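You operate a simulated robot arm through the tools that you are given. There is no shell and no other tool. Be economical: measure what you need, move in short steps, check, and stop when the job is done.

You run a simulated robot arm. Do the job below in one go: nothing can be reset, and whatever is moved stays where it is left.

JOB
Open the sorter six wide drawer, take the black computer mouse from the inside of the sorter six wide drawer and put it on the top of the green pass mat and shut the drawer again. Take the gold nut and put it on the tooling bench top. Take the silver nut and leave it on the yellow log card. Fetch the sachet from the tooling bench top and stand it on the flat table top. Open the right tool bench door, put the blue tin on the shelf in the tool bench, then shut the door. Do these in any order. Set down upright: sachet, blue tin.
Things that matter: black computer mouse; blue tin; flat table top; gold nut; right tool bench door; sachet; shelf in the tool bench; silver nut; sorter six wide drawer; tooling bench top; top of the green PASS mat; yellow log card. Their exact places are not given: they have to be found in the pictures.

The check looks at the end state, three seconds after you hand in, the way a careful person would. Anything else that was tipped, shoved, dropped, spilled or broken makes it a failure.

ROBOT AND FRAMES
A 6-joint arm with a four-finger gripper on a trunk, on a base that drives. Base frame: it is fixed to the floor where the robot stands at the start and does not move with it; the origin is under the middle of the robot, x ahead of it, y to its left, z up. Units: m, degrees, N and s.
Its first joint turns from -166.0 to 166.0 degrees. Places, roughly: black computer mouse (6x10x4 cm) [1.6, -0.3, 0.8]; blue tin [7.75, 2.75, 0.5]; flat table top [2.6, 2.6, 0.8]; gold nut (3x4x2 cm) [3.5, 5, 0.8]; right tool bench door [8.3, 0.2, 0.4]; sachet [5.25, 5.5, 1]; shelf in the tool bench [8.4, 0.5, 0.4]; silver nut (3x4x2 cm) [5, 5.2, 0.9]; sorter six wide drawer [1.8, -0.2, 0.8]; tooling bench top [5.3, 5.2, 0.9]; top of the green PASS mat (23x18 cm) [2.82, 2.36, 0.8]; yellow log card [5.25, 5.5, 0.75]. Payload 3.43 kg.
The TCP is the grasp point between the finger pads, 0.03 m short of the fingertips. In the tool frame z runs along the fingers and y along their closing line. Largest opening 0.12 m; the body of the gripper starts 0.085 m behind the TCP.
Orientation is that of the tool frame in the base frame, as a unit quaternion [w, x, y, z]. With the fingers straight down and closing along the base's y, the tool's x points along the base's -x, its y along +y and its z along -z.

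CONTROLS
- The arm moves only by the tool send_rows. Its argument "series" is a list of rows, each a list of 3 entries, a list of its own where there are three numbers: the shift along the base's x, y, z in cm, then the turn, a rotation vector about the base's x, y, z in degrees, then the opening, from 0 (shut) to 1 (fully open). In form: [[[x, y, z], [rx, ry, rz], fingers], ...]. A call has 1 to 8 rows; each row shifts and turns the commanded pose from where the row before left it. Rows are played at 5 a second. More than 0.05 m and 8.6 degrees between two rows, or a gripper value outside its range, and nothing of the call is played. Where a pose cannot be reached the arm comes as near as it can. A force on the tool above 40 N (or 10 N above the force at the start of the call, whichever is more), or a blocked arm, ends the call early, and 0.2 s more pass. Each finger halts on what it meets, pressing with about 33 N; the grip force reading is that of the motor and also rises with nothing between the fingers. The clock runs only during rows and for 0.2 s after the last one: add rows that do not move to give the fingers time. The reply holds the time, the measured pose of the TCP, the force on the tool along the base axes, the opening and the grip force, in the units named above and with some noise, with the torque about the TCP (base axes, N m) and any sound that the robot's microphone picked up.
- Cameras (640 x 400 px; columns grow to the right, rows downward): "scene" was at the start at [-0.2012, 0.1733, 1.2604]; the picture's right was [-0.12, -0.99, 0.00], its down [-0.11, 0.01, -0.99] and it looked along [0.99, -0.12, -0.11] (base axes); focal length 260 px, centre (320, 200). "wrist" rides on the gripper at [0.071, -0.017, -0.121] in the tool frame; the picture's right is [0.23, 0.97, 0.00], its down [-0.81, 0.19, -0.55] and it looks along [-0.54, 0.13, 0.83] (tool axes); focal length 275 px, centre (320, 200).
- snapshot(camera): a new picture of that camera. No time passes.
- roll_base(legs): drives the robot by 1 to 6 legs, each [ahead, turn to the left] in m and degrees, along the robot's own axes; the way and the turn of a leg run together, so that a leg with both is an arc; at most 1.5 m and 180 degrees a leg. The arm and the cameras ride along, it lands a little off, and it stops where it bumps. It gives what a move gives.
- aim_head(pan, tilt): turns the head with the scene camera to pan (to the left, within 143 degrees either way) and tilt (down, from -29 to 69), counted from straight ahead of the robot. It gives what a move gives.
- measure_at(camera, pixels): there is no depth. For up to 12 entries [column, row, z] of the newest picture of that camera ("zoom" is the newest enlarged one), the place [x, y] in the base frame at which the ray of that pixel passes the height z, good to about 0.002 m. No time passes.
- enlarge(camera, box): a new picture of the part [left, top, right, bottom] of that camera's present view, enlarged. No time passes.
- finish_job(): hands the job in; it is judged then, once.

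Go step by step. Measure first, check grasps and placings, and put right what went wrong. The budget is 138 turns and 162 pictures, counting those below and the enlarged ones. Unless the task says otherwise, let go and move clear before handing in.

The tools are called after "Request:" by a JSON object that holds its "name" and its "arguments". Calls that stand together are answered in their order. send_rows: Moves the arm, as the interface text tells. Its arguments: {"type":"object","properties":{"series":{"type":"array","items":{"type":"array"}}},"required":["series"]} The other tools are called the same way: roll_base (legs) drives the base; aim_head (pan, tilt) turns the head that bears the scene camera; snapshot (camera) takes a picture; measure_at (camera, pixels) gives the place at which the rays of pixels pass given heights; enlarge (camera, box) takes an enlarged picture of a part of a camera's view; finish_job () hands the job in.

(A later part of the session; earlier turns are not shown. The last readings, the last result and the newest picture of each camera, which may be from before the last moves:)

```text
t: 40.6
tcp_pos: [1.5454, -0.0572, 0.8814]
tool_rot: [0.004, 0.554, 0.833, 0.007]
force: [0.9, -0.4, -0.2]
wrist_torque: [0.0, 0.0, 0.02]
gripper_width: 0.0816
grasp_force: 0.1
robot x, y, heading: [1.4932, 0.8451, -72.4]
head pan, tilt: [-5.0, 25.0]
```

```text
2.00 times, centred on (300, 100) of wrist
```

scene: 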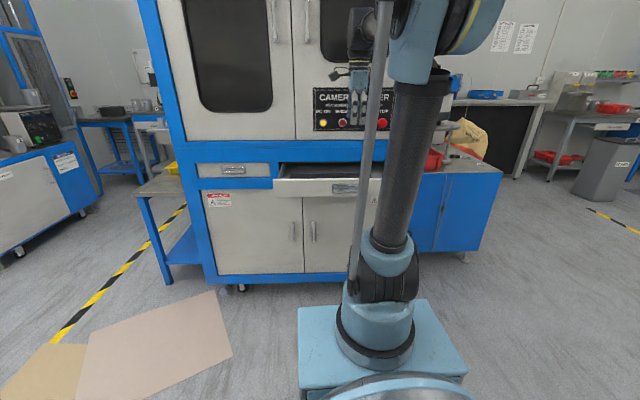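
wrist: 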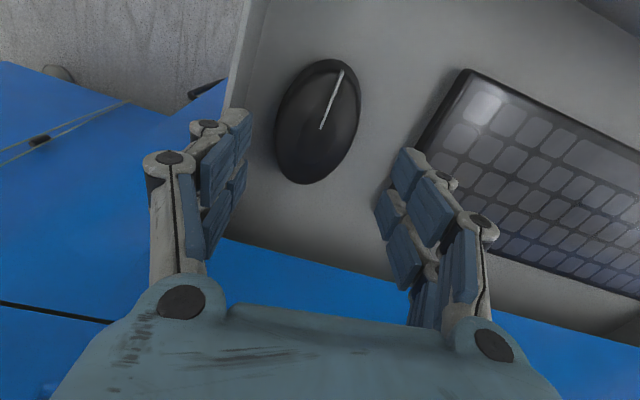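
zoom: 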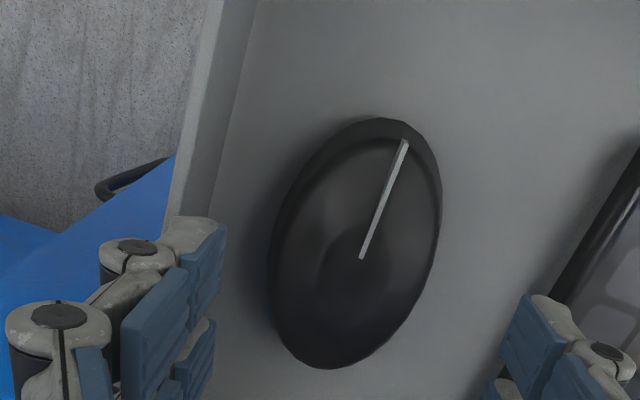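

The left finger has only about 3 mm to the wall, so I'll shift 5 mm to the right and center along the mouse, then go down.

Request:
{"name": "send_rows", "arguments": {"series": [[[0.2, 0.84, 0], [0, 0, 0], 0.68], [[0, 0, -2.5], [0, 0, 0], 0.68], [[0, 0, -2.5], [0, 0, 0], 0.68], [[0, 0, -1.7], [0, 0, 0], 0.68], [[0, 0, 0], [0, 0, 0], 0.68]]}}

Request:
{"name": "snapshot", "arguments": {"camera": "wrist"}}

```text
t: 41.9
tcp_pos: [1.5464, -0.0394, 0.8277]
tool_rot: [0.009, 0.553, 0.833, 0.003]
force: [0.8, -1.9, -1.0]
wrist_torque: [0.25, 0.03, 0.0]
gripper_width: 0.0815
grasp_force: 0.1
robot x, y, heading: [1.4951, 0.8477, -72.1]
head pan, tilt: [-5.0, 25.0]
stopped in row 5: the force on the tool passed its limit at 41 N (the readings are from after the stop); the commanded pose is now the measured one
```

```text
121 pictures are left
```

wrist: 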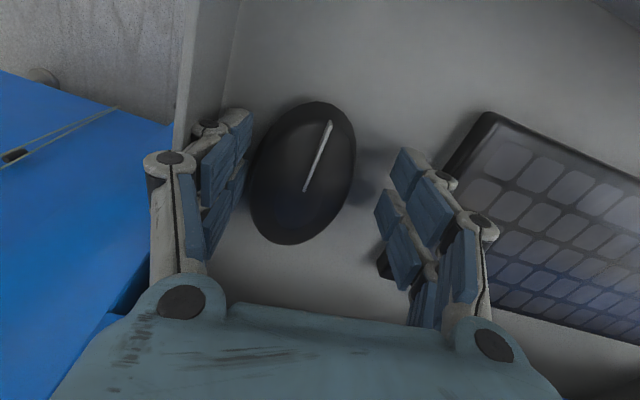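

Tips touched the drawer floor at about TCP 0.817, so the floor is about 0.79. I'll hold at about 0.824, recenter slightly and close.

Request:
{"name": "send_rows", "arguments": {"series": [[[0.2, -0.5, -0.3], [0, 0, 0], 0.68], [[0, 0, 0], [0, 0, 0], 0.55], [[0, 0, 0], [0, 0, 0], 0.48], [[0, 0, 0], [0, 0, 0], 0.4], [[0, 0, 0], [0, 0, 0], 0.4]]}}

Request:
{"name": "snapshot", "arguments": {"camera": "wrist"}}

```text
t: 43.1
tcp_pos: [1.5478, -0.043, 0.8236]
tool_rot: [0.009, 0.553, 0.833, 0.003]
force: [0.7, 0.4, 3.5]
wrist_torque: [0.02, -0.03, 0.0]
gripper_width: 0.0575
grasp_force: 33.5
robot x, y, heading: [1.4965, 0.8471, -72.1]
head pan, tilt: [-5.0, 25.0]
```

```text
120 pictures are left
```

wrist: 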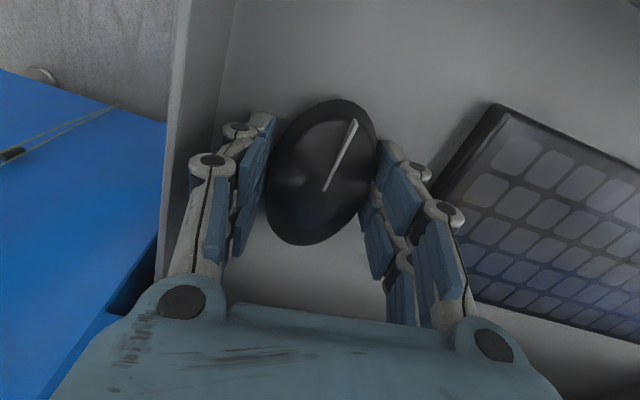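

Mouse gripped at 5.75 cm. Lifting it clear of the drawer.

Request:
{"name": "send_rows", "arguments": {"series": [[[0, 0, 3], [0, 0, 0], 0.4], [[0, 0, 4], [0, 0, 0], 0.4], [[0, 0, 4], [0, 0, 0], 0.4], [[0, 0, 4], [0, 0, 0], 0.4], [[-1, 4, 2], [0, 0, 0], 0.4], [[-1, 4, 2], [0, 0, 0], 0.4], [[-1, 4, 2], [0, 0, 0], 0.4], [[-1, 4, 2], [0, 0, 0], 0.4]]}}

Request:
{"name": "send_rows", "arguments": {"series": [[[-1, 4, 2], [0, 0, 0], 0.4], [[-1, 4, 2], [0, 0, 0], 0.4], [[-1, 4, 2], [0, 0, 0], 0.4], [[-1, 4, 0], [0, 0, 0], 0.4]]}}

Request:
{"name": "snapshot", "arguments": {"camera": "wrist"}}

Request:
{"name": "aim_head", "arguments": {"pan": 120, "tilt": 15}}

Request:
{"name": "snapshot", "arguments": {"camera": "scene"}}

```text
t: 44.9
tcp_pos: [1.5085, 0.1163, 1.0549]
tool_rot: [0.008, 0.553, 0.833, 0.004]
force: [1.2, -1.7, -2.0]
wrist_torque: [0.06, 0.01, -0.03]
gripper_width: 0.0577
grasp_force: 32.6
robot x, y, heading: [1.4936, 0.8445, -72.2]
head pan, tilt: [-5.0, 25.0]
```

```text
t: 45.9
tcp_pos: [1.4695, 0.2751, 1.114]
tool_rot: [0.009, 0.553, 0.833, 0.003]
force: [-0.5, -0.6, -1.2]
wrist_torque: [0.07, 0.02, -0.01]
gripper_width: 0.0574
grasp_force: 33.2
robot x, y, heading: [1.4924, 0.8446, -72.5]
head pan, tilt: [-5.0, 25.0]
```

```text
119 pictures are left
```

wrist: 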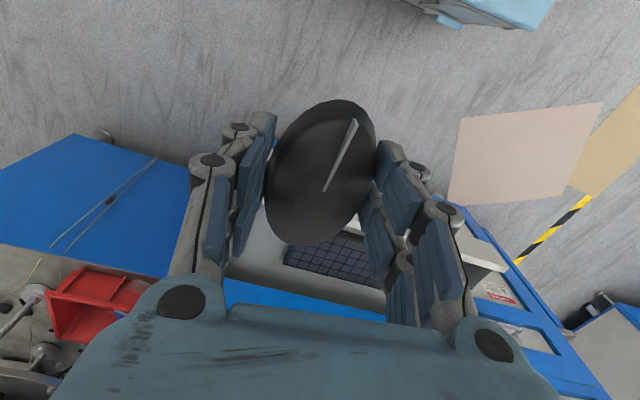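

```text
t: 48.0
tcp_pos: [1.4706, 0.2752, 1.1135]
tool_rot: [0.009, 0.554, 0.833, 0.004]
force: [0.4, 1.1, -1.4]
wrist_torque: [-0.02, 0.02, 0.02]
gripper_width: 0.0575
grasp_force: 33.0
robot x, y, heading: [1.4928, 0.8451, -72.4]
head pan, tilt: [120.0, 15.0]
```

```text
118 pictures are left
```

scene: 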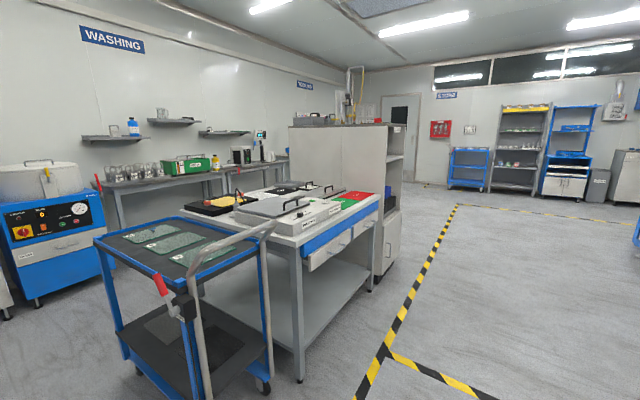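

Mouse is held. Ahead (panned view) is the flat table with green and red mats around (350,200). I'll zoom and measure it.

Request:
{"name": "enlarge", "arguments": {"camera": "scene", "box": [200, 160, 400, 300]}}

Request:
{"name": "measure_at", "arguments": {"camera": "scene", "pixels": [[300, 248, 0.8], [380, 196, 0.8], [345, 205, 0.8], [360, 196, 0.8], [301, 380, 0], [371, 290, 0], [275, 222, 0.85], [265, 390, 0.05], [100, 240, 0.85], [232, 208, 0.8], [250, 185, 0.8]]}}

```text
2.86 times, centred on (300, 230) of scene
```

zoom: 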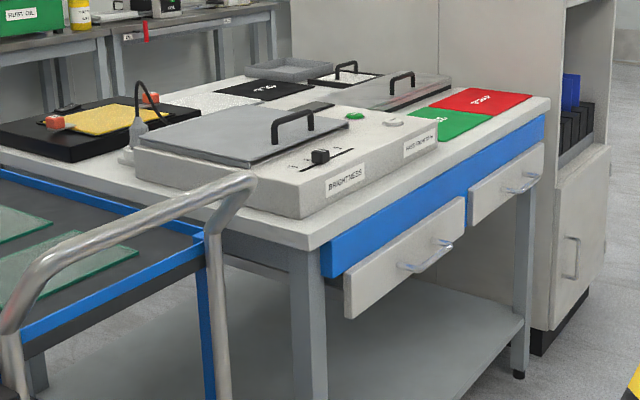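

```text
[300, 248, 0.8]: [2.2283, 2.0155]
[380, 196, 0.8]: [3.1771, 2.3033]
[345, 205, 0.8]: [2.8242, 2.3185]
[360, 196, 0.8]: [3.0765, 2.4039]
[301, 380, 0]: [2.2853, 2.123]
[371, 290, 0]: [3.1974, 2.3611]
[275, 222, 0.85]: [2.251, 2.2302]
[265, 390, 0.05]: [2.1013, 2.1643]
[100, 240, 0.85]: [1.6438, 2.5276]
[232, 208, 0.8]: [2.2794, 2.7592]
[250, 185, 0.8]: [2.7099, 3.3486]
```

The table's front edge runs 17° from x, and the mat is near its front right. I'll stand about 0.75 m in front of it, facing it.

Request:
{"name": "roll_base", "arguments": {"legs": [[0, 100], [0.87, 0], [0.87, 0], [0, 79]]}}

Request:
{"name": "aim_head", "arguments": {"pan": 0, "tilt": 35}}

Request:
{"name": "snapshot", "arguments": {"camera": "scene"}}

Request:
{"name": "snapshot", "arguments": {"camera": "wrist"}}

```text
t: 65.6
tcp_pos: [3.0788, 2.2307, 1.1136]
tool_rot: [0.003, 0.828, -0.56, -0.008]
force: [0.3, 0.2, -0.6]
wrist_torque: [-0.05, 0.02, -0.01]
gripper_width: 0.0574
grasp_force: 32.9
robot x, y, heading: [3.0574, 1.6653, 106.8]
head pan, tilt: [120.0, 15.0]
```

```text
t: 67.6
tcp_pos: [3.0822, 2.2164, 1.1193]
tool_rot: [-0.001, 0.828, -0.561, -0.013]
force: [-0.9, -0.1, -1.2]
wrist_torque: [0.01, -0.04, 0.01]
gripper_width: 0.0576
grasp_force: 33.0
robot x, y, heading: [3.0542, 1.6618, 106.7]
head pan, tilt: [0.0, 35.0]
```

```text
116 pictures are left
```

scene: 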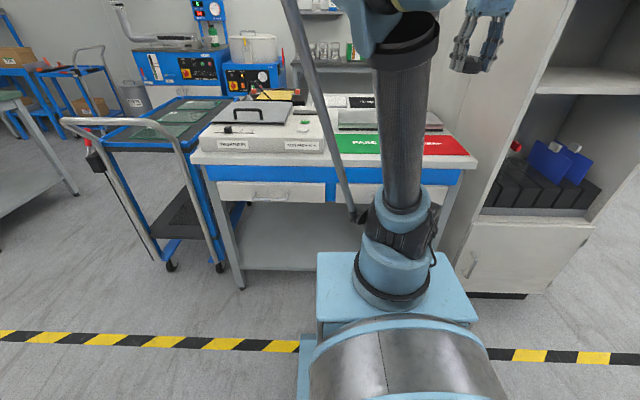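

```text
115 pictures are left
```

wrist: 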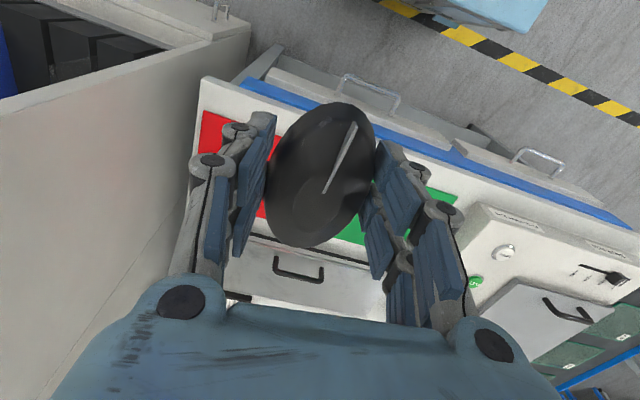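

Green PASS mat is at scene (335–425, 134–155), partly behind the arm. Zoom and measure.

Request:
{"name": "enlarge", "arguments": {"camera": "scene", "box": [320, 110, 480, 210]}}

Request:
{"name": "measure_at", "arguments": {"camera": "scene", "pixels": [[335, 134, 0.8], [341, 153, 0.8], [470, 155, 0.8], [476, 160, 0.78], [365, 145, 0.8], [455, 136, 0.8], [193, 163, 0.8]]}}

Request:
{"name": "measure_at", "arguments": {"camera": "wrist", "pixels": [[458, 190, 0.8], [420, 245, 0.8], [337, 238, 0.8], [204, 112, 0.8], [258, 235, 0.8], [330, 242, 0.8]]}}

```text
4.00 times, centred on (400, 160) of scene
```

zoom: 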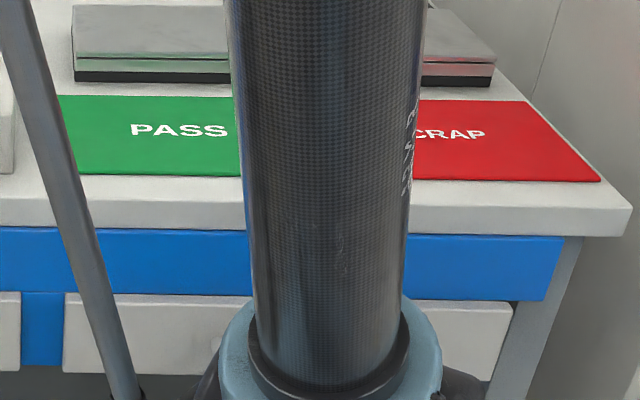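

```text
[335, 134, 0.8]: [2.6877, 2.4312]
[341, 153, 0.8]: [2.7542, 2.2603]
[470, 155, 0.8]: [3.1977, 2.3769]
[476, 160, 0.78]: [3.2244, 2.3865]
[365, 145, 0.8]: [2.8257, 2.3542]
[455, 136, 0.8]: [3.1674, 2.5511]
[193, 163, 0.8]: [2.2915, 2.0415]
```

```text
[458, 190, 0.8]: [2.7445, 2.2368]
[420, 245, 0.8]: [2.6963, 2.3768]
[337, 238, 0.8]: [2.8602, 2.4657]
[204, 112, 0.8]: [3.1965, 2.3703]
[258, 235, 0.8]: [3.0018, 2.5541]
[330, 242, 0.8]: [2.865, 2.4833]
```

The mat's center is about (2.835, 2.368), with the table near z 0.80. I'll move above it and descend.

Request:
{"name": "send_rows", "arguments": {"series": [[[-2.96, 1.9, 0], [0, 0, 0], 0.4], [[-2.96, 1.9, 0], [0, 0, 0], 0.4], [[-2.96, 1.9, 0], [0, 0, 0], 0.4], [[-2.96, 1.9, 0], [0, 0, 0], 0.4], [[-2.96, 1.9, -3], [0, 0, 0], 0.4], [[-2.96, 1.9, -4], [0, 0, 0], 0.4], [[-2.96, 1.9, -4], [0, 0, 0], 0.4], [[-2.96, 1.9, -4], [0, 0, 0], 0.4]]}}

Request:
{"name": "send_rows", "arguments": {"series": [[[0, 0, -4], [0, 0, 0], 0.4], [[0, 0, -3], [0, 0, 0], 0.4], [[0, 0, 0], [0, 0, 0], 0.4]]}}

Request:
{"name": "snapshot", "arguments": {"camera": "wrist"}}

Request:
{"name": "snapshot", "arguments": {"camera": "scene"}}

```text
refused: row 6 steps farther than a row can; nothing moved
```

```text
t: 68.4
tcp_pos: [3.0808, 2.2169, 1.047]
tool_rot: [0.0, 0.828, -0.56, -0.013]
force: [-0.5, -0.2, -1.1]
wrist_torque: [0.0, -0.03, 0.01]
gripper_width: 0.0576
grasp_force: 33.0
robot x, y, heading: [3.0517, 1.6627, 106.8]
head pan, tilt: [0.0, 35.0]
```

```text
113 pictures are left
```

wrist: 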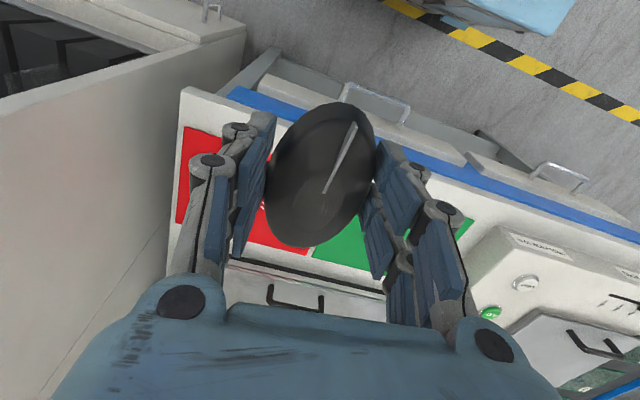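

```text
112 pictures are left
```

scene: 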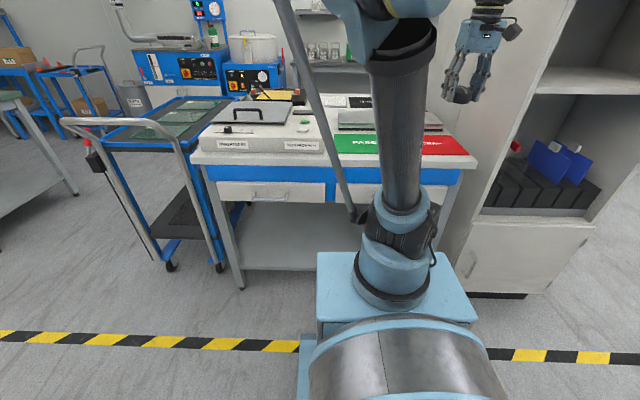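

The first call was refused as too long a step; the hand only went down to 1.047 in free air. Now the lateral move.

Request:
{"name": "send_rows", "arguments": {"series": [[[-2.95, 1.9, 0], [0, 0, 0], 0.4], [[-2.95, 1.9, 0], [0, 0, 0], 0.4], [[-2.95, 1.9, 0], [0, 0, 0], 0.4], [[-2.95, 1.9, 0], [0, 0, 0], 0.4], [[-2.95, 1.9, 0], [0, 0, 0], 0.4], [[-2.95, 1.9, 0], [0, 0, 0], 0.4], [[-2.95, 1.9, -2], [0, 0, 0], 0.4], [[-2.95, 1.9, -2], [0, 0, 0], 0.4]]}}

Request:
{"name": "send_rows", "arguments": {"series": [[[0, 0, -4], [0, 0, 0], 0.4], [[0, 0, -4], [0, 0, 0], 0.4], [[0, 0, -3], [0, 0, 0], 0.4], [[0, 0, 0], [0, 0, 0], 0.4]]}}

Request:
{"name": "snapshot", "arguments": {"camera": "wrist"}}

Request:
{"name": "enlarge", "arguments": {"camera": "scene", "box": [280, 80, 480, 205]}}

```text
t: 70.2
tcp_pos: [2.8433, 2.3668, 1.0112]
tool_rot: [-0.001, 0.829, -0.56, -0.013]
force: [1.0, -0.9, -0.4]
wrist_torque: [0.05, 0.02, -0.01]
gripper_width: 0.0577
grasp_force: 33.0
robot x, y, heading: [3.0532, 1.6636, 106.8]
head pan, tilt: [0.0, 35.0]
```

```text
t: 71.2
tcp_pos: [2.8448, 2.369, 0.8996]
tool_rot: [-0.001, 0.828, -0.56, -0.013]
force: [-0.4, -0.4, -0.2]
wrist_torque: [-0.04, 0.01, 0.04]
gripper_width: 0.0576
grasp_force: 33.0
robot x, y, heading: [3.0556, 1.6634, 106.5]
head pan, tilt: [0.0, 35.0]
```

```text
111 pictures are left
```

wrist: 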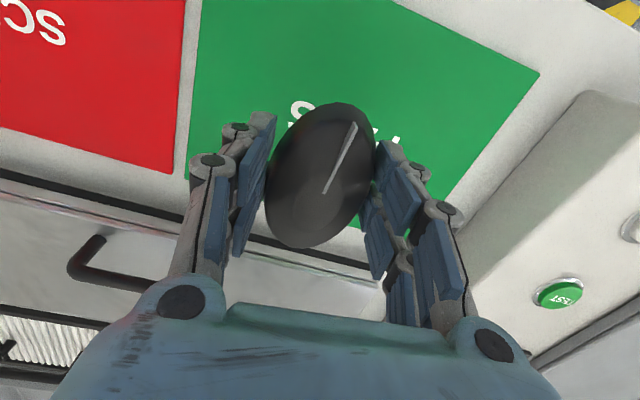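

```text
3.20 times, centred on (380, 142) of scene
```

zoom: 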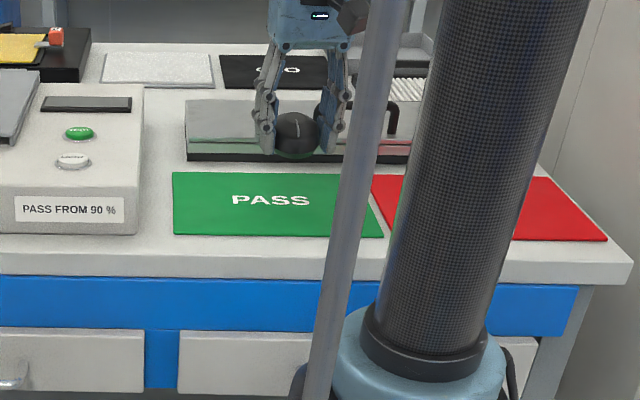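

Descending over the green mat; I'll verify mat corners from this close view: (540,72) and (188,178).

Request:
{"name": "measure_at", "arguments": {"camera": "wrist", "pixels": [[540, 72, 0.8], [188, 178, 0.8], [202, 2, 0.8], [172, 174, 0.8]]}}

```text
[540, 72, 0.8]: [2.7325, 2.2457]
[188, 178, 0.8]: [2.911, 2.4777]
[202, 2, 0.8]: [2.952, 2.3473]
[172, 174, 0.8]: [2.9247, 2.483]
```

Mat center is (2.822, 2.362). Shift 2 cm and lower to contact.

Request:
{"name": "send_rows", "arguments": {"series": [[[-2, -0.6, -2], [0, 0, 0], 0.4], [[0, 0, -2], [0, 0, 0], 0.4], [[0, 0, -1], [0, 0, 0], 0.4], [[0, 0, -0.5], [0, 0, 0], 0.4], [[0, 0, 0], [0, 0, 0], 0.4]]}}

Request:
{"name": "enlarge", "arguments": {"camera": "scene", "box": [310, 90, 410, 170]}}

```text
t: 72.4
tcp_pos: [2.827, 2.364, 0.8444]
tool_rot: [0.0, 0.828, -0.56, -0.013]
force: [-0.1, -0.6, -0.2]
wrist_torque: [-0.02, -0.02, 0.0]
gripper_width: 0.0576
grasp_force: 32.7
robot x, y, heading: [3.055, 1.667, 106.6]
head pan, tilt: [0.0, 35.0]
```

```text
5.00 times, centred on (360, 130) of scene
```

zoom: 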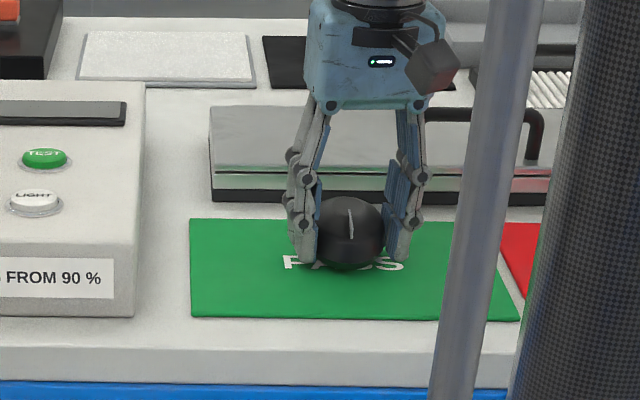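

Very near the mat. I'll lower in millimetre steps until contact.

Request:
{"name": "send_rows", "arguments": {"series": [[[0, 0, -0.3], [0, 0, 0], 0.4], [[0, 0, -0.3], [0, 0, 0], 0.4], [[0, 0, 0], [0, 0, 0], 0.4]]}}

Request:
{"name": "send_rows", "arguments": {"series": [[[0, 0, -0.2], [0, 0, 0], 0.4], [[0, 0, -0.2], [0, 0, 0], 0.4], [[0, 0, 0], [0, 0, 0], 0.4]]}}

```text
t: 73.2
tcp_pos: [2.8274, 2.3626, 0.8402]
tool_rot: [0.0, 0.828, -0.56, -0.013]
force: [-0.1, -0.1, -0.3]
wrist_torque: [0.02, 0.04, 0.0]
gripper_width: 0.0576
grasp_force: 33.3
robot x, y, heading: [3.0519, 1.6634, 106.7]
head pan, tilt: [0.0, 35.0]
```

```text
t: 74.0
tcp_pos: [2.8257, 2.3641, 0.834]
tool_rot: [0.0, 0.828, -0.561, -0.013]
force: [1.3, 4.6, 16.1]
wrist_torque: [-0.4, -0.12, 0.1]
gripper_width: 0.0575
grasp_force: 33.4
robot x, y, heading: [3.0533, 1.6612, 106.7]
head pan, tilt: [0.0, 35.0]
```

Contact at 16 N up. Releasing gradually and rising.

Request:
{"name": "send_rows", "arguments": {"series": [[[0, 0, 0.1], [0, 0, 0], 0.5], [[0, 0, 0], [0, 0, 0], 0.58], [[0, 0, 0], [0, 0, 0], 0.6], [[0, 0, 3], [0, 0, 0], 0.6], [[0, 0, 4], [0, 0, 0], 0.6], [[0, 0, 4.5], [0, 0, 0], 0.6], [[0, 0, 4.5], [0, 0, 0], 0.6], [[0, 0, 4.5], [0, 0, 0], 0.6]]}}

Request:
{"name": "snapshot", "arguments": {"camera": "wrist"}}

Request:
{"name": "enlarge", "arguments": {"camera": "scene", "box": [310, 90, 410, 170]}}

Request:
{"name": "aim_head", "arguments": {"pan": -25, "tilt": 12}}

Request:
{"name": "snapshot", "arguments": {"camera": "scene"}}

```text
t: 75.8
tcp_pos: [2.8247, 2.3599, 1.0403]
tool_rot: [-0.001, 0.828, -0.561, -0.013]
force: [0.6, 0.0, 0.6]
wrist_torque: [-0.01, -0.01, 0.0]
gripper_width: 0.0719
grasp_force: 0.0
robot x, y, heading: [3.0509, 1.6646, 106.7]
head pan, tilt: [0.0, 35.0]
```

```text
108 pictures are left
```

wrist: 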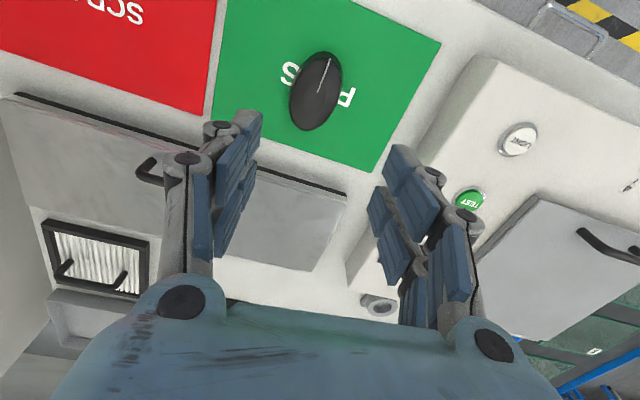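

```text
5.00 times, centred on (360, 130) of scene
```

zoom: 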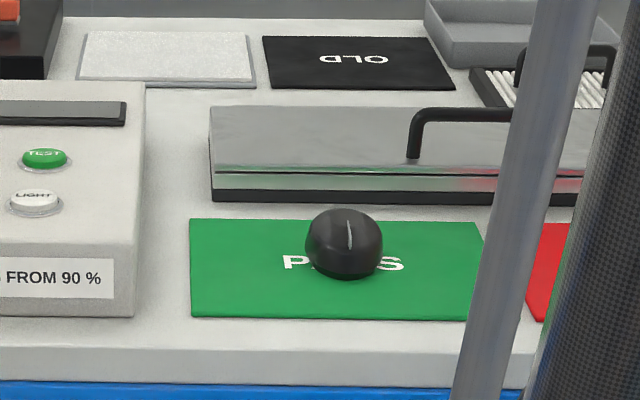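

```text
t: 76.7
tcp_pos: [2.8242, 2.3626, 1.0394]
tool_rot: [0.0, 0.828, -0.56, -0.014]
force: [-0.2, 0.5, -1.0]
wrist_torque: [-0.03, 0.0, 0.0]
gripper_width: 0.072
grasp_force: 0.0
robot x, y, heading: [3.0549, 1.6621, 106.7]
head pan, tilt: [-25.0, 12.0]
```

```text
106 pictures are left
```

scene: 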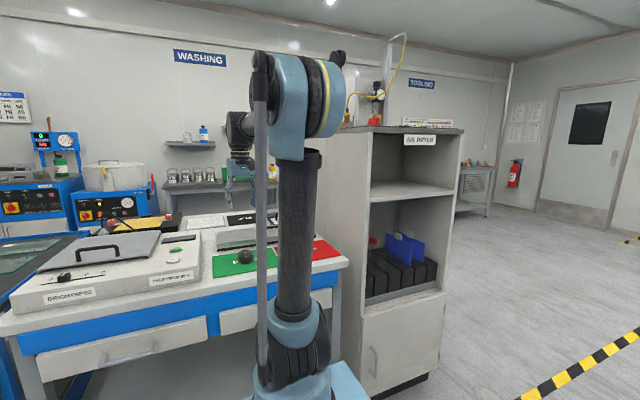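

The mouse sits well on the PASS mat. I'll shut the drawer later on the return trip with the sachet. Now back off, round the cabinet, and head for the nuts.

Request:
{"name": "roll_base", "arguments": {"legs": [[-0.45, 0], [0, -69], [1.43, 0], [0, 52], [1.2, 0]]}}

Request:
{"name": "aim_head", "arguments": {"pan": 20, "tilt": 12}}

Request:
{"name": "snapshot", "arguments": {"camera": "scene"}}

Request:
{"name": "aim_head", "arguments": {"pan": -35, "tilt": 12}}

Request:
{"name": "snapshot", "arguments": {"camera": "scene"}}

```text
t: 98.0
tcp_pos: [4.3423, 4.062, 1.0414]
tool_rot: [-0.003, 0.725, -0.689, -0.013]
force: [-0.1, -0.5, 0.7]
wrist_torque: [-0.01, -0.01, 0.02]
gripper_width: 0.0719
grasp_force: 0.1
robot x, y, heading: [4.3344, 3.3259, 87.9]
head pan, tilt: [-25.0, 12.0]
```

```text
t: 99.1
tcp_pos: [4.3426, 4.0484, 1.0492]
tool_rot: [-0.007, 0.725, -0.688, -0.019]
force: [-0.7, -0.3, 0.2]
wrist_torque: [0.01, 0.0, 0.01]
gripper_width: 0.0718
grasp_force: 0.0
robot x, y, heading: [4.3343, 3.322, 87.6]
head pan, tilt: [20.0, 12.0]
```

```text
105 pictures are left
```

scene: 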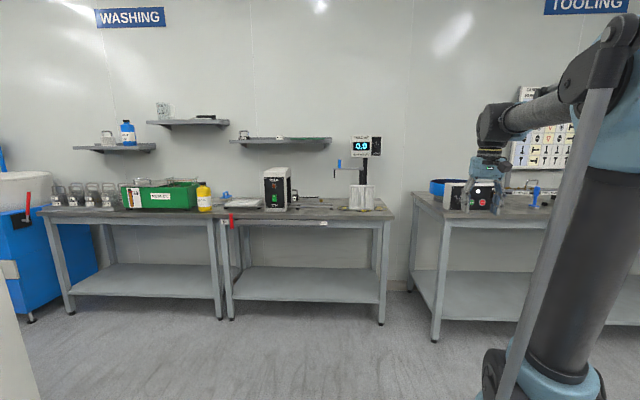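

```text
t: 100.4
tcp_pos: [4.3421, 4.0487, 1.0493]
tool_rot: [-0.007, 0.725, -0.689, -0.017]
force: [-0.3, 0.3, -0.3]
wrist_torque: [-0.02, 0.03, 0.02]
gripper_width: 0.0721
grasp_force: 0.0
robot x, y, heading: [4.3345, 3.3287, 88.0]
head pan, tilt: [-35.0, 12.0]
```

```text
104 pictures are left
```

scene: 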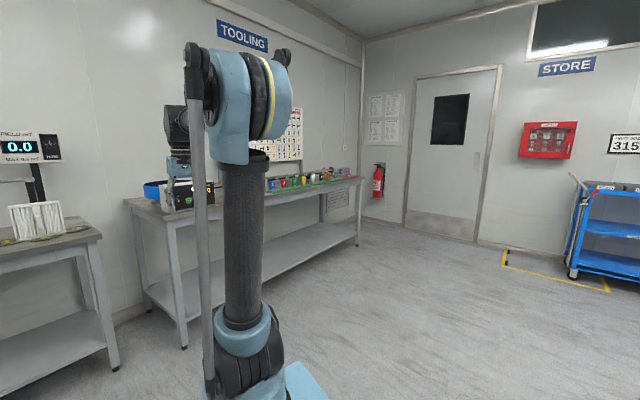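

Two wall benches are on the left and the tooling bench is on the right. I'll turn back and zoom on each bench top.

Request:
{"name": "aim_head", "arguments": {"pan": 20, "tilt": 12}}

Request:
{"name": "enlarge", "arguments": {"camera": "scene", "box": [215, 160, 395, 240]}}

Request:
{"name": "enlarge", "arguments": {"camera": "scene", "box": [400, 160, 560, 240]}}

Request:
{"name": "measure_at", "arguments": {"camera": "scene", "pixels": [[222, 222, 0.8], [390, 217, 0.8], [232, 318, 0], [380, 323, 0], [436, 340, 0], [438, 216, 0.9]]}}

```text
t: 101.6
tcp_pos: [4.3427, 4.0481, 1.049]
tool_rot: [-0.007, 0.725, -0.689, -0.017]
force: [0.3, 0.5, -0.3]
wrist_torque: [0.01, 0.01, -0.02]
gripper_width: 0.0721
grasp_force: 0.0
robot x, y, heading: [4.3359, 3.325, 87.8]
head pan, tilt: [20.0, 12.0]
```

```text
3.56 times, centred on (305, 200) of scene
```

zoom: 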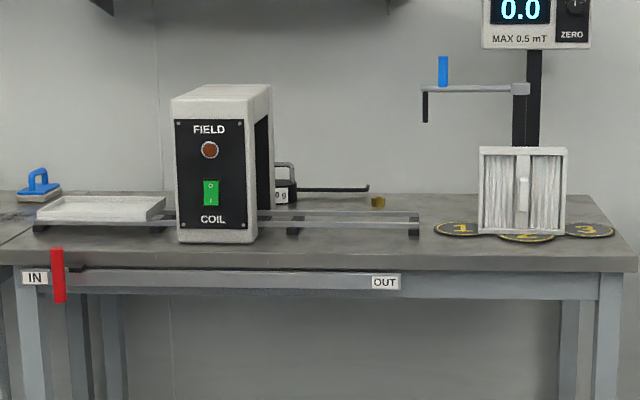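

```text
4.00 times, centred on (480, 200) of scene
```

zoom: 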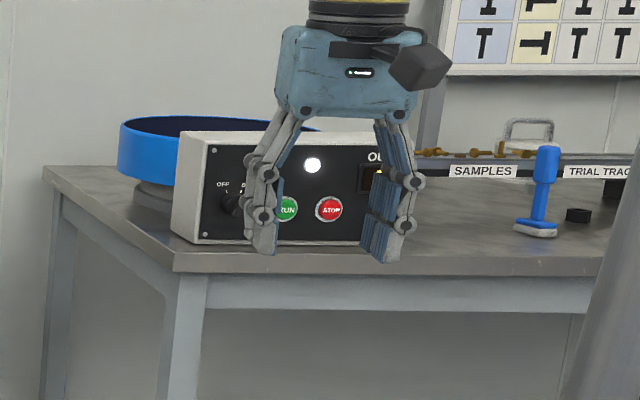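

```text
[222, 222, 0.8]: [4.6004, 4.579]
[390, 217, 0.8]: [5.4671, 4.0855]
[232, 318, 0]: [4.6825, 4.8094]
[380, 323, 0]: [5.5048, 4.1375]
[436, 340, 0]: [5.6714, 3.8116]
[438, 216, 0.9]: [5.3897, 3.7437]
```

The gold nut is at scene ≈ (321,200.6), on the field-coil bench. I need a fresh scene picture for measuring.

Request:
{"name": "snapshot", "arguments": {"camera": "scene"}}

Request:
{"name": "measure_at", "arguments": {"camera": "scene", "pixels": [[321.3, 202, 0.8], [222, 222, 0.8], [390, 217, 0.8], [232, 318, 0], [380, 323, 0], [436, 340, 0], [441, 218, 0.9], [413, 200, 0.9], [332, 212, 0.85]]}}

```text
101 pictures are left
```

scene: 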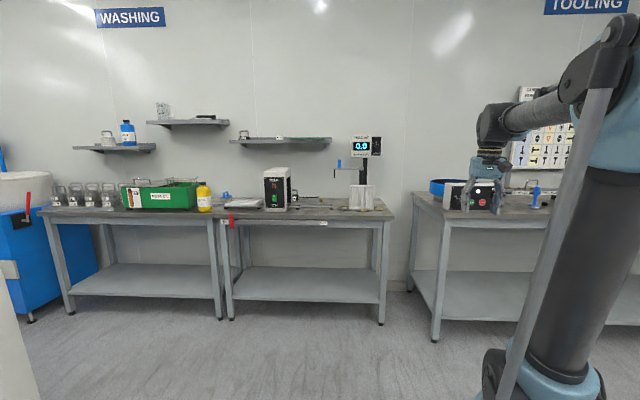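

```text
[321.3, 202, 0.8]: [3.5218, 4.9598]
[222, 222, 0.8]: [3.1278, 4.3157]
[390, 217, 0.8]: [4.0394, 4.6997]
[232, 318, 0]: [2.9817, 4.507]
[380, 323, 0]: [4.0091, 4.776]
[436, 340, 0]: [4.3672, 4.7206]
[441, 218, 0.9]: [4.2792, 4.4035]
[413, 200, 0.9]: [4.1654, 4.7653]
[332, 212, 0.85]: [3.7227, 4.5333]
```

Gold nut ≈ (3.52, 4.96). I'll retract and raise the arm, then drive up to the bench and face it.

Request:
{"name": "send_rows", "arguments": {"series": [[[0, -4, 3], [0, 0, 0], 0.6], [[0, -4, 3], [0, 0, 0], 0.6], [[0, -4, 3], [0, 0, 0], 0.6], [[0, -4, 3], [0, 0, 0], 0.6]]}}

Request:
{"name": "roll_base", "arguments": {"legs": [[0, 37], [1.08, 0], [0, -20]]}}

Request:
{"name": "aim_head", "arguments": {"pan": 5, "tilt": 28}}

Request:
{"name": "snapshot", "arguments": {"camera": "scene"}}

Request:
{"name": "snapshot", "arguments": {"camera": "wrist"}}

```text
t: 102.6
tcp_pos: [4.341, 3.893, 1.1696]
tool_rot: [-0.006, 0.725, -0.689, -0.017]
force: [-0.2, 1.1, -1.1]
wrist_torque: [-0.08, 0.0, 0.03]
gripper_width: 0.0721
grasp_force: 0.0
robot x, y, heading: [4.3326, 3.3244, 87.9]
head pan, tilt: [20.0, 12.0]
```

```text
t: 111.4
tcp_pos: [3.597, 4.7625, 1.1686]
tool_rot: [-0.005, 0.804, -0.594, -0.019]
force: [-0.6, 0.1, -0.4]
wrist_torque: [0.0, -0.01, 0.03]
gripper_width: 0.072
grasp_force: 0.1
robot x, y, heading: [3.7283, 4.2102, 102.1]
head pan, tilt: [20.0, 12.0]
```

```text
t: 112.2
tcp_pos: [3.6005, 4.747, 1.1751]
tool_rot: [-0.008, 0.804, -0.594, -0.023]
force: [0.0, 0.0, -0.4]
wrist_torque: [0.02, 0.02, -0.01]
gripper_width: 0.072
grasp_force: 0.1
robot x, y, heading: [3.728, 4.2121, 102.0]
head pan, tilt: [5.0, 28.0]
```

```text
100 pictures are left
```

scene: 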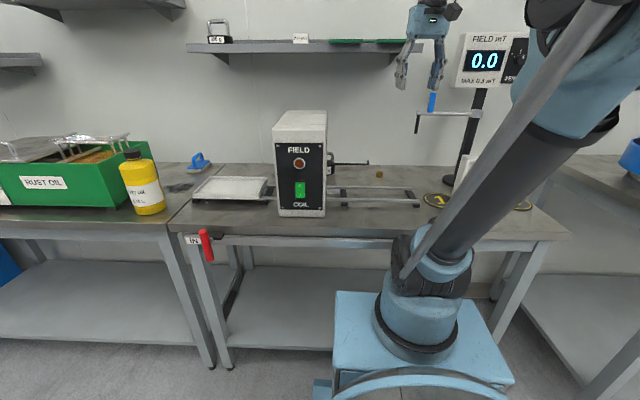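

```text
99 pictures are left
```

wrist: 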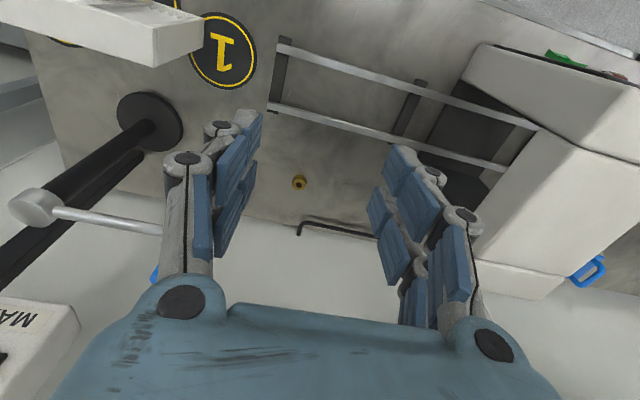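

The gold nut is at wrist (299,181) and scene (379,175). A wall shelf hangs above/behind at z≈1.3. Triangulating.

Request:
{"name": "measure_at", "arguments": {"camera": "wrist", "pixels": [[299, 181, 0.82], [299, 181, 0.8], [299, 181, 0.78], [300, 225, 0.8], [378, 238, 0.8], [305, 214, 0.8], [275, 105, 0.8], [290, 40, 0.8]]}}

Request:
{"name": "measure_at", "arguments": {"camera": "scene", "pixels": [[379, 176, 0.82], [379, 176, 0.8], [379, 176, 0.78], [330, 163, 0.8], [420, 45, 1.3], [188, 50, 1.3], [433, 100, 1.0], [480, 113, 1.0]]}}

Request:
{"name": "enlarge", "arguments": {"camera": "wrist", "box": [250, 140, 400, 260]}}

Request:
{"name": "enlarge", "arguments": {"camera": "scene", "box": [310, 90, 490, 220]}}

```text
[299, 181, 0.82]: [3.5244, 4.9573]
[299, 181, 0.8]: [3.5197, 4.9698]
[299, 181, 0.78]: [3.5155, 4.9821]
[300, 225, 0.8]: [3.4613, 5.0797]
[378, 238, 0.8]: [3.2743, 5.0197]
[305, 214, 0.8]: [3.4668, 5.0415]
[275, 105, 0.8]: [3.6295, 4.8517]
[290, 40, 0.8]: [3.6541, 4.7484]
```

```text
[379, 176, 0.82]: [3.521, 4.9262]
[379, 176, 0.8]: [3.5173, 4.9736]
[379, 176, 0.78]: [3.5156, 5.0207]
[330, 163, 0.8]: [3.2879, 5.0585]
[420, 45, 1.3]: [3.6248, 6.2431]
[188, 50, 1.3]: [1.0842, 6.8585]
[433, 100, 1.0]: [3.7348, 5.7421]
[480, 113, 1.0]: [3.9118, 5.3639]
```

```text
3.33 times, centred on (325, 200) of wrist
```

zoom: 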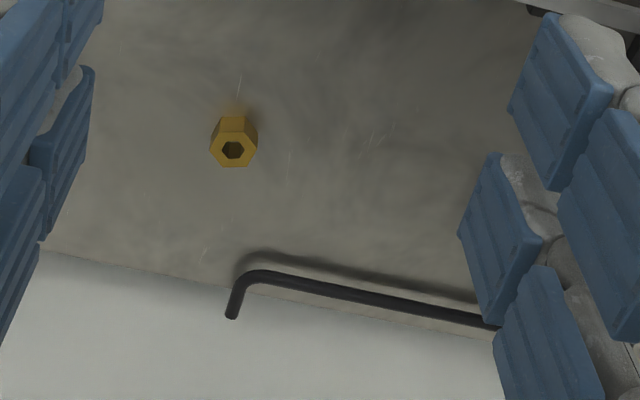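

```text
3.08 times, centred on (400, 155) of scene
```

zoom: 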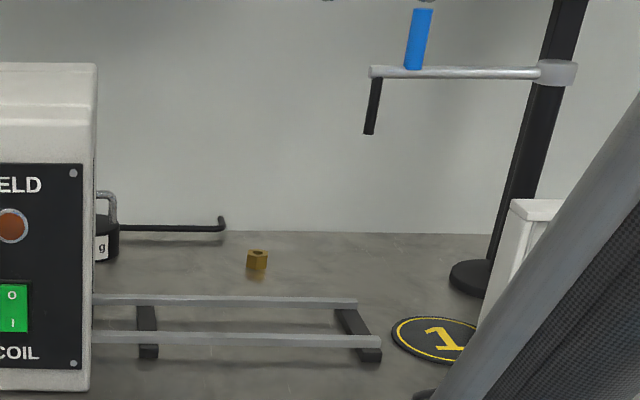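

Nut center ≈ (3.519, 4.970), z≈0.80. I'll zoom to see the hex orientation before choosing yaw.

Request:
{"name": "enlarge", "arguments": {"camera": "wrist", "box": [284, 168, 314, 194]}}

Request:
{"name": "measure_at", "arguments": {"camera": "zoom", "pixels": [[320, 200, 0.81]]}}

```text
15.38 times, centred on (299, 181) of wrist
```

zoom: 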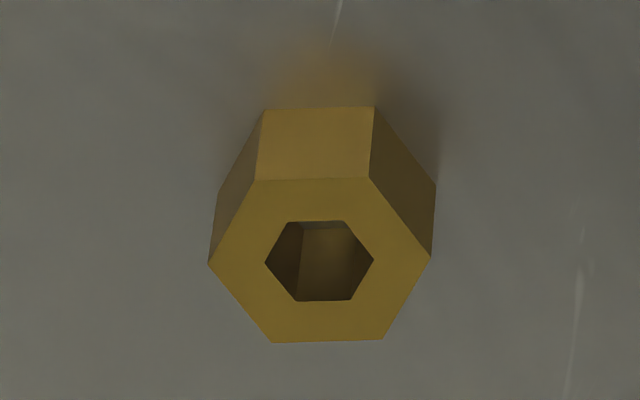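

```text
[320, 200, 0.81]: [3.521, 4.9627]
```

Request:
{"name": "measure_at", "arguments": {"camera": "zoom", "pixels": [[209, 263, 0.81], [430, 258, 0.81], [273, 342, 0.81], [382, 338, 0.81], [255, 180, 0.81], [370, 178, 0.81]]}}

```text
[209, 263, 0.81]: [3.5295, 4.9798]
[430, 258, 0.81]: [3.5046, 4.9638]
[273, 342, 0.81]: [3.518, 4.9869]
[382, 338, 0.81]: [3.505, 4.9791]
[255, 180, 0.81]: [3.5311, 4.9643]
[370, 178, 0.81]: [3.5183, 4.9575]
```

Nut top center (3.518, 4.972); flats align with a yaw of -14.4°. I'll descend first, away from the shelf, then advance low.

Request:
{"name": "send_rows", "arguments": {"series": [[[-1, 0, -4], [0, 0, -2.4], 0.5], [[-1, 0, -4], [0, 0, -2.4], 0.5], [[-1, 0, -4], [0, 0, -2.4], 0.5], [[-1, 0, -4], [0, 0, -2.4], 0.5], [[-1, 0, -4], [0, 0, -2.4], 0.5], [[-1, 0, -3], [0, 0, -2.4], 0.5]]}}

Request:
{"name": "send_rows", "arguments": {"series": [[[-0.5, 3.7, 0], [0, 0, 0], 0.5], [[-0.4, 3.7, 0], [0, 0, 0], 0.5], [[-0.4, 3.7, 0], [0, 0, 0], 0.5], [[-0.4, 3.7, 0], [0, 0, 0], 0.5], [[-0.4, 3.7, 0], [0, 0, 0], 0.5], [[-0.2, 3.7, 0], [0, 0, 0], 0.5], [[0, 0, 0], [0, 0, 0], 0.5]]}}

Request:
{"name": "snapshot", "arguments": {"camera": "wrist"}}

Request:
{"name": "snapshot", "arguments": {"camera": "scene"}}

```text
t: 113.6
tcp_pos: [3.5403, 4.7476, 0.9426]
tool_rot: [-0.012, 0.723, -0.691, -0.022]
force: [0.1, 0.0, -0.5]
wrist_torque: [0.03, -0.02, 0.02]
gripper_width: 0.0599
grasp_force: 0.1
robot x, y, heading: [3.7257, 4.2073, 101.9]
head pan, tilt: [5.0, 28.0]
```

```text
t: 115.2
tcp_pos: [3.5166, 4.9702, 0.9451]
tool_rot: [-0.011, 0.723, -0.69, -0.022]
force: [-0.3, 0.2, 0.2]
wrist_torque: [0.03, -0.02, -0.02]
gripper_width: 0.0599
grasp_force: 0.1
robot x, y, heading: [3.7287, 4.2095, 102.0]
head pan, tilt: [5.0, 28.0]
```

```text
95 pictures are left
```

wrist: 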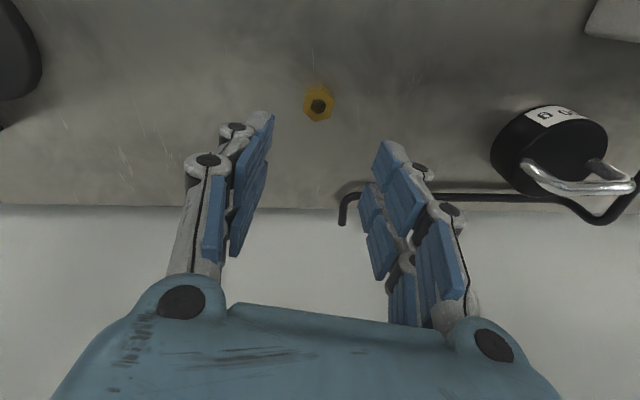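

```text
94 pictures are left
```

scene: 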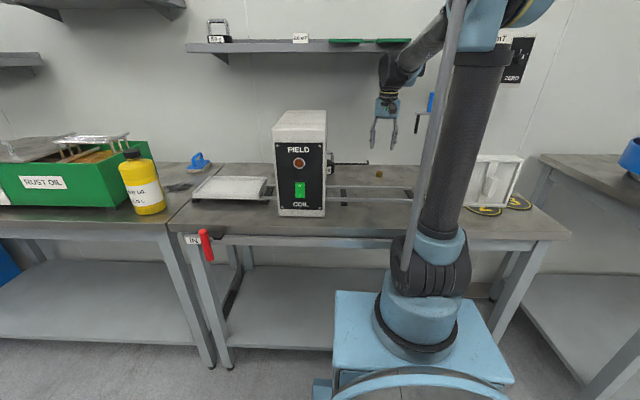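

Above the nut. I'll re-measure nut pixel (318,104) and go down.

Request:
{"name": "measure_at", "arguments": {"camera": "wrist", "pixels": [[318, 103, 0.805], [318, 103, 0.795], [342, 222, 0.8], [345, 195, 0.8]]}}

Request:
{"name": "send_rows", "arguments": {"series": [[[0, 0.1, -4], [0, 0, 0], 0.5], [[0, 0, -4], [0, 0, 0], 0.5], [[0, 0, -2], [0, 0, 0], 0.5], [[0, 0, 0], [0, 0, 0], 0.5]]}}

Request:
{"name": "snapshot", "arguments": {"camera": "wrist"}}

```text
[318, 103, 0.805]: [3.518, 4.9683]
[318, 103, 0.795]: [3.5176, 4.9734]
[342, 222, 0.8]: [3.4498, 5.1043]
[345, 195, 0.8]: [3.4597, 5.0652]
```

```text
t: 116.2
tcp_pos: [3.5178, 4.9687, 0.8443]
tool_rot: [-0.012, 0.723, -0.691, -0.022]
force: [-0.3, -0.6, -1.0]
wrist_torque: [-0.03, 0.05, -0.03]
gripper_width: 0.06
grasp_force: 0.1
robot x, y, heading: [3.7296, 4.2105, 101.9]
head pan, tilt: [5.0, 28.0]
```

```text
93 pictures are left
```

wrist: 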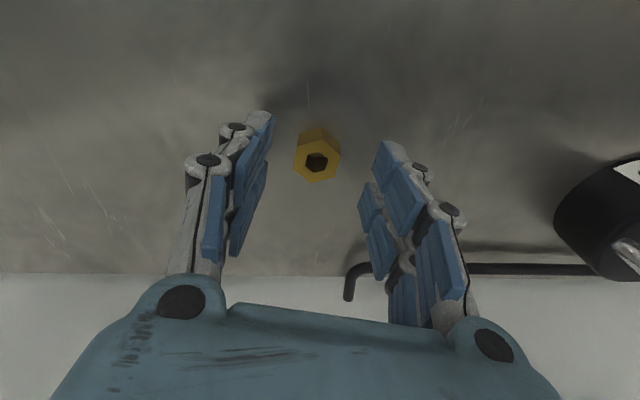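

Nut centered between fingers. Down to 0.823 and close.

Request:
{"name": "send_rows", "arguments": {"series": [[[0, 0, -1.2], [0, 0, 0], 0.5], [[0, 0, -0.9], [0, 0, 0], 0.5], [[0, 0, 0], [0, 0, 0], 0.35], [[0, 0, 0], [0, 0, 0], 0.2], [[0, 0, 0], [0, 0, 0], 0.15], [[0, 0, 0], [0, 0, 0], 0.15]]}}

Request:
{"name": "snapshot", "arguments": {"camera": "wrist"}}

```text
t: 116.8
tcp_pos: [3.5189, 4.9592, 0.8355]
tool_rot: [-0.016, 0.722, -0.691, -0.026]
force: [0.0, 0.2, 6.8]
wrist_torque: [-0.24, -0.11, -0.06]
gripper_width: 0.0267
grasp_force: 20.4
robot x, y, heading: [3.7225, 4.2064, 101.7]
head pan, tilt: [5.0, 28.0]
stopped in row 3: the force on the tool passed its limit at 50 N (the readings are from after the stop); the commanded pose is now the measured one
```

```text
92 pictures are left
```

wrist: 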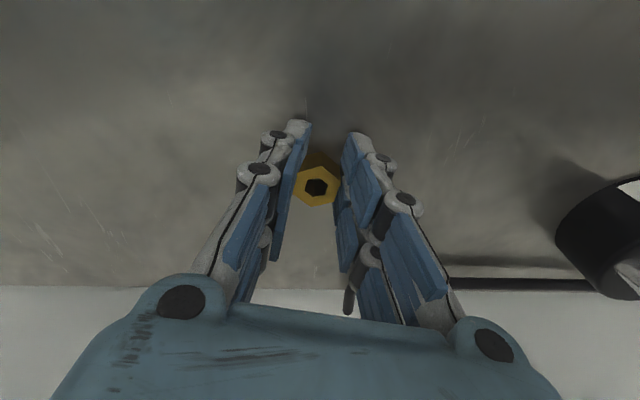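

The tips touched the bench and the fingers closed with the nut off-center (still gripped at 2.67 cm). I'll reopen, recenter +1 cm in y, and re-close at 0.829.

Request:
{"name": "send_rows", "arguments": {"series": [[[0, 0, 0], [0, 0, 0], 0.4], [[0, 0, 0], [0, 0, 0], 0.4], [[0, 1.1, -0.5], [1.4, -2.7, 0], 0.4], [[0, 0, 0], [0, 0, 0], 0.4]]}}

Request:
{"name": "snapshot", "arguments": {"camera": "wrist"}}

```text
t: 117.8
tcp_pos: [3.5193, 4.9708, 0.8306]
tool_rot: [-0.041, 0.723, -0.689, -0.018]
force: [-4.0, -8.2, 15.6]
wrist_torque: [-0.6, 0.6, 0.15]
gripper_width: 0.0522
grasp_force: 2.7
robot x, y, heading: [3.7322, 4.2115, 102.3]
head pan, tilt: [5.0, 28.0]
```

```text
91 pictures are left
```

wrist: 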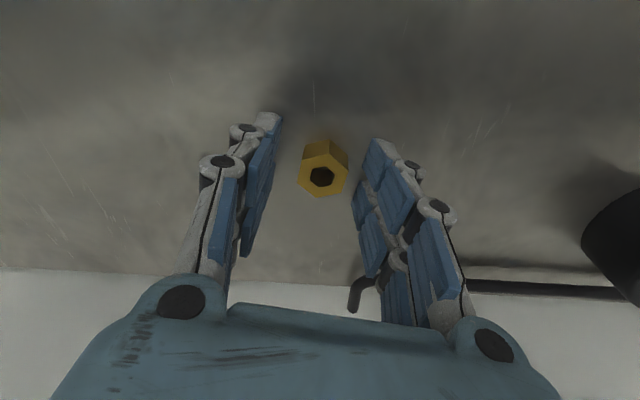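

My tilt correction went the wrong way (tool is now 5° off vertical). I'll fix it: rotate (-4.8, 1.7, 0) with a slight lift, then close.

Request:
{"name": "send_rows", "arguments": {"series": [[[0, 0, 0.5], [-4.8, 1.7, 0], 0.45], [[0, 0, 0], [0, 0, 0], 0.45], [[0, 0, -0.4], [0, 0, 0], 0.45], [[0, 0, 0], [0, 0, 0], 0.45]]}}

Request:
{"name": "send_rows", "arguments": {"series": [[[0, 0, 0], [0, 0, 0], 0.35], [[0, 0, 0], [0, 0, 0], 0.25], [[0, 0, 0], [0, 0, 0], 0.15], [[0, 0, 0], [0, 0, 0], 0.15]]}}

Request:
{"name": "snapshot", "arguments": {"camera": "wrist"}}

```text
t: 118.8
tcp_pos: [3.5183, 4.9711, 0.8309]
tool_rot: [-0.001, 0.723, -0.691, 0.001]
force: [-0.5, 0.0, -0.4]
wrist_torque: [0.0, -0.03, -0.02]
gripper_width: 0.0539
grasp_force: 0.1
robot x, y, heading: [3.728, 4.2103, 101.9]
head pan, tilt: [5.0, 28.0]
```

```text
t: 119.8
tcp_pos: [3.5199, 4.9704, 0.8323]
tool_rot: [-0.001, 0.724, -0.69, 0.001]
force: [-0.2, 0.1, 1.3]
wrist_torque: [-0.01, -0.04, -0.01]
gripper_width: 0.0256
grasp_force: 32.7
robot x, y, heading: [3.7285, 4.2114, 102.3]
head pan, tilt: [5.0, 28.0]
```

```text
90 pictures are left
```

wrist: 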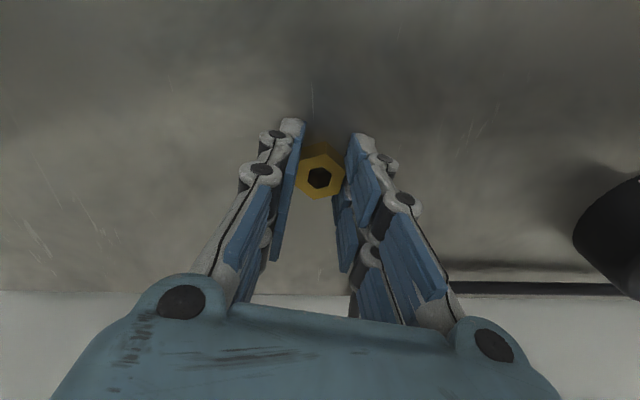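

Firm flat-to-flat grip (2.56 cm). Lift a little, retreat low out from under the shelf, then raise.

Request:
{"name": "send_rows", "arguments": {"series": [[[0, 0, 4], [0, 0, 0], 0.15], [[0, 0, 4], [0, 0, 0], 0.15], [[0, 0, 4], [0, 0, 0], 0.15], [[0.5, -4, 0], [0, 0, 0], 0.15], [[0.5, -4, 0], [0, 0, 0], 0.15], [[0.5, -4, 0], [0, 0, 0], 0.15], [[0.5, -4, 0], [0, 0, 0], 0.15], [[0.5, -4, 0], [0, 0, 0], 0.15]]}}

Request:
{"name": "send_rows", "arguments": {"series": [[[0.7, -2.5, 4], [0, 0, 0], 0.15], [[0.7, -2.5, 4], [0, 0, 0], 0.15], [[0.7, -2.5, 4], [0, 0, 0], 0.15], [[0.7, -2.5, 4], [0, 0, 0], 0.15], [[0.7, -1.5, 4], [0, 0, 0], 0.15]]}}

Request:
{"name": "snapshot", "arguments": {"camera": "wrist"}}

Request:
{"name": "aim_head", "arguments": {"pan": -50, "tilt": 18}}

Request:
{"name": "snapshot", "arguments": {"camera": "scene"}}

```text
t: 121.7
tcp_pos: [3.546, 4.7713, 0.9516]
tool_rot: [0.0, 0.723, -0.691, 0.001]
force: [-0.4, 1.1, -0.4]
wrist_torque: [-0.04, 0.01, 0.02]
gripper_width: 0.0257
grasp_force: 33.0
robot x, y, heading: [3.729, 4.2135, 101.9]
head pan, tilt: [5.0, 28.0]
```

```text
t: 122.8
tcp_pos: [3.5829, 4.6548, 1.1503]
tool_rot: [0.0, 0.723, -0.691, 0.001]
force: [0.2, 0.6, -0.2]
wrist_torque: [-0.05, -0.02, 0.0]
gripper_width: 0.0254
grasp_force: 32.9
robot x, y, heading: [3.7264, 4.2142, 102.2]
head pan, tilt: [5.0, 28.0]
```

```text
89 pictures are left
```

wrist: 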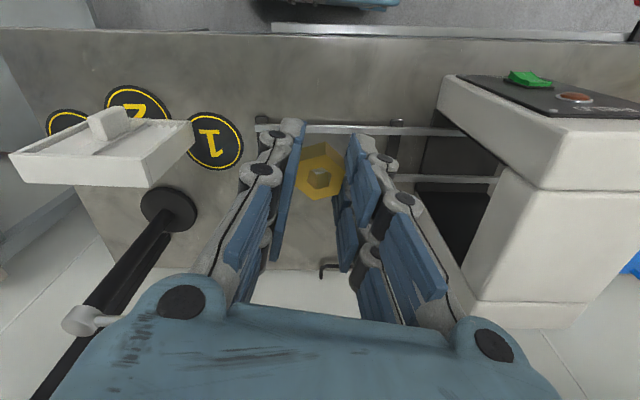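

```text
t: 124.1
tcp_pos: [3.5825, 4.6556, 1.1492]
tool_rot: [0.001, 0.723, -0.691, 0.001]
force: [0.3, 0.2, -0.5]
wrist_torque: [-0.02, -0.01, -0.05]
gripper_width: 0.0254
grasp_force: 32.8
robot x, y, heading: [3.7234, 4.2085, 101.8]
head pan, tilt: [-50.0, 18.0]
```

```text
88 pictures are left
```

scene: 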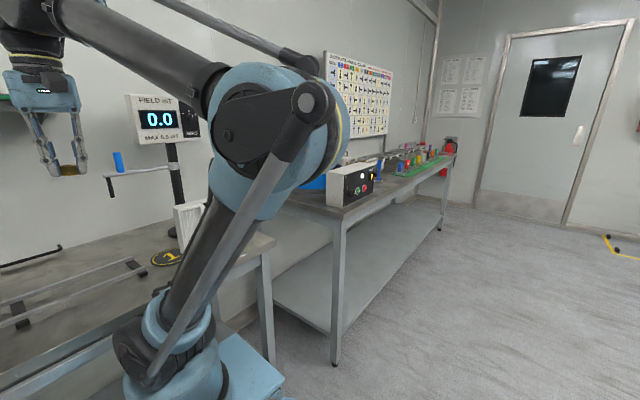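

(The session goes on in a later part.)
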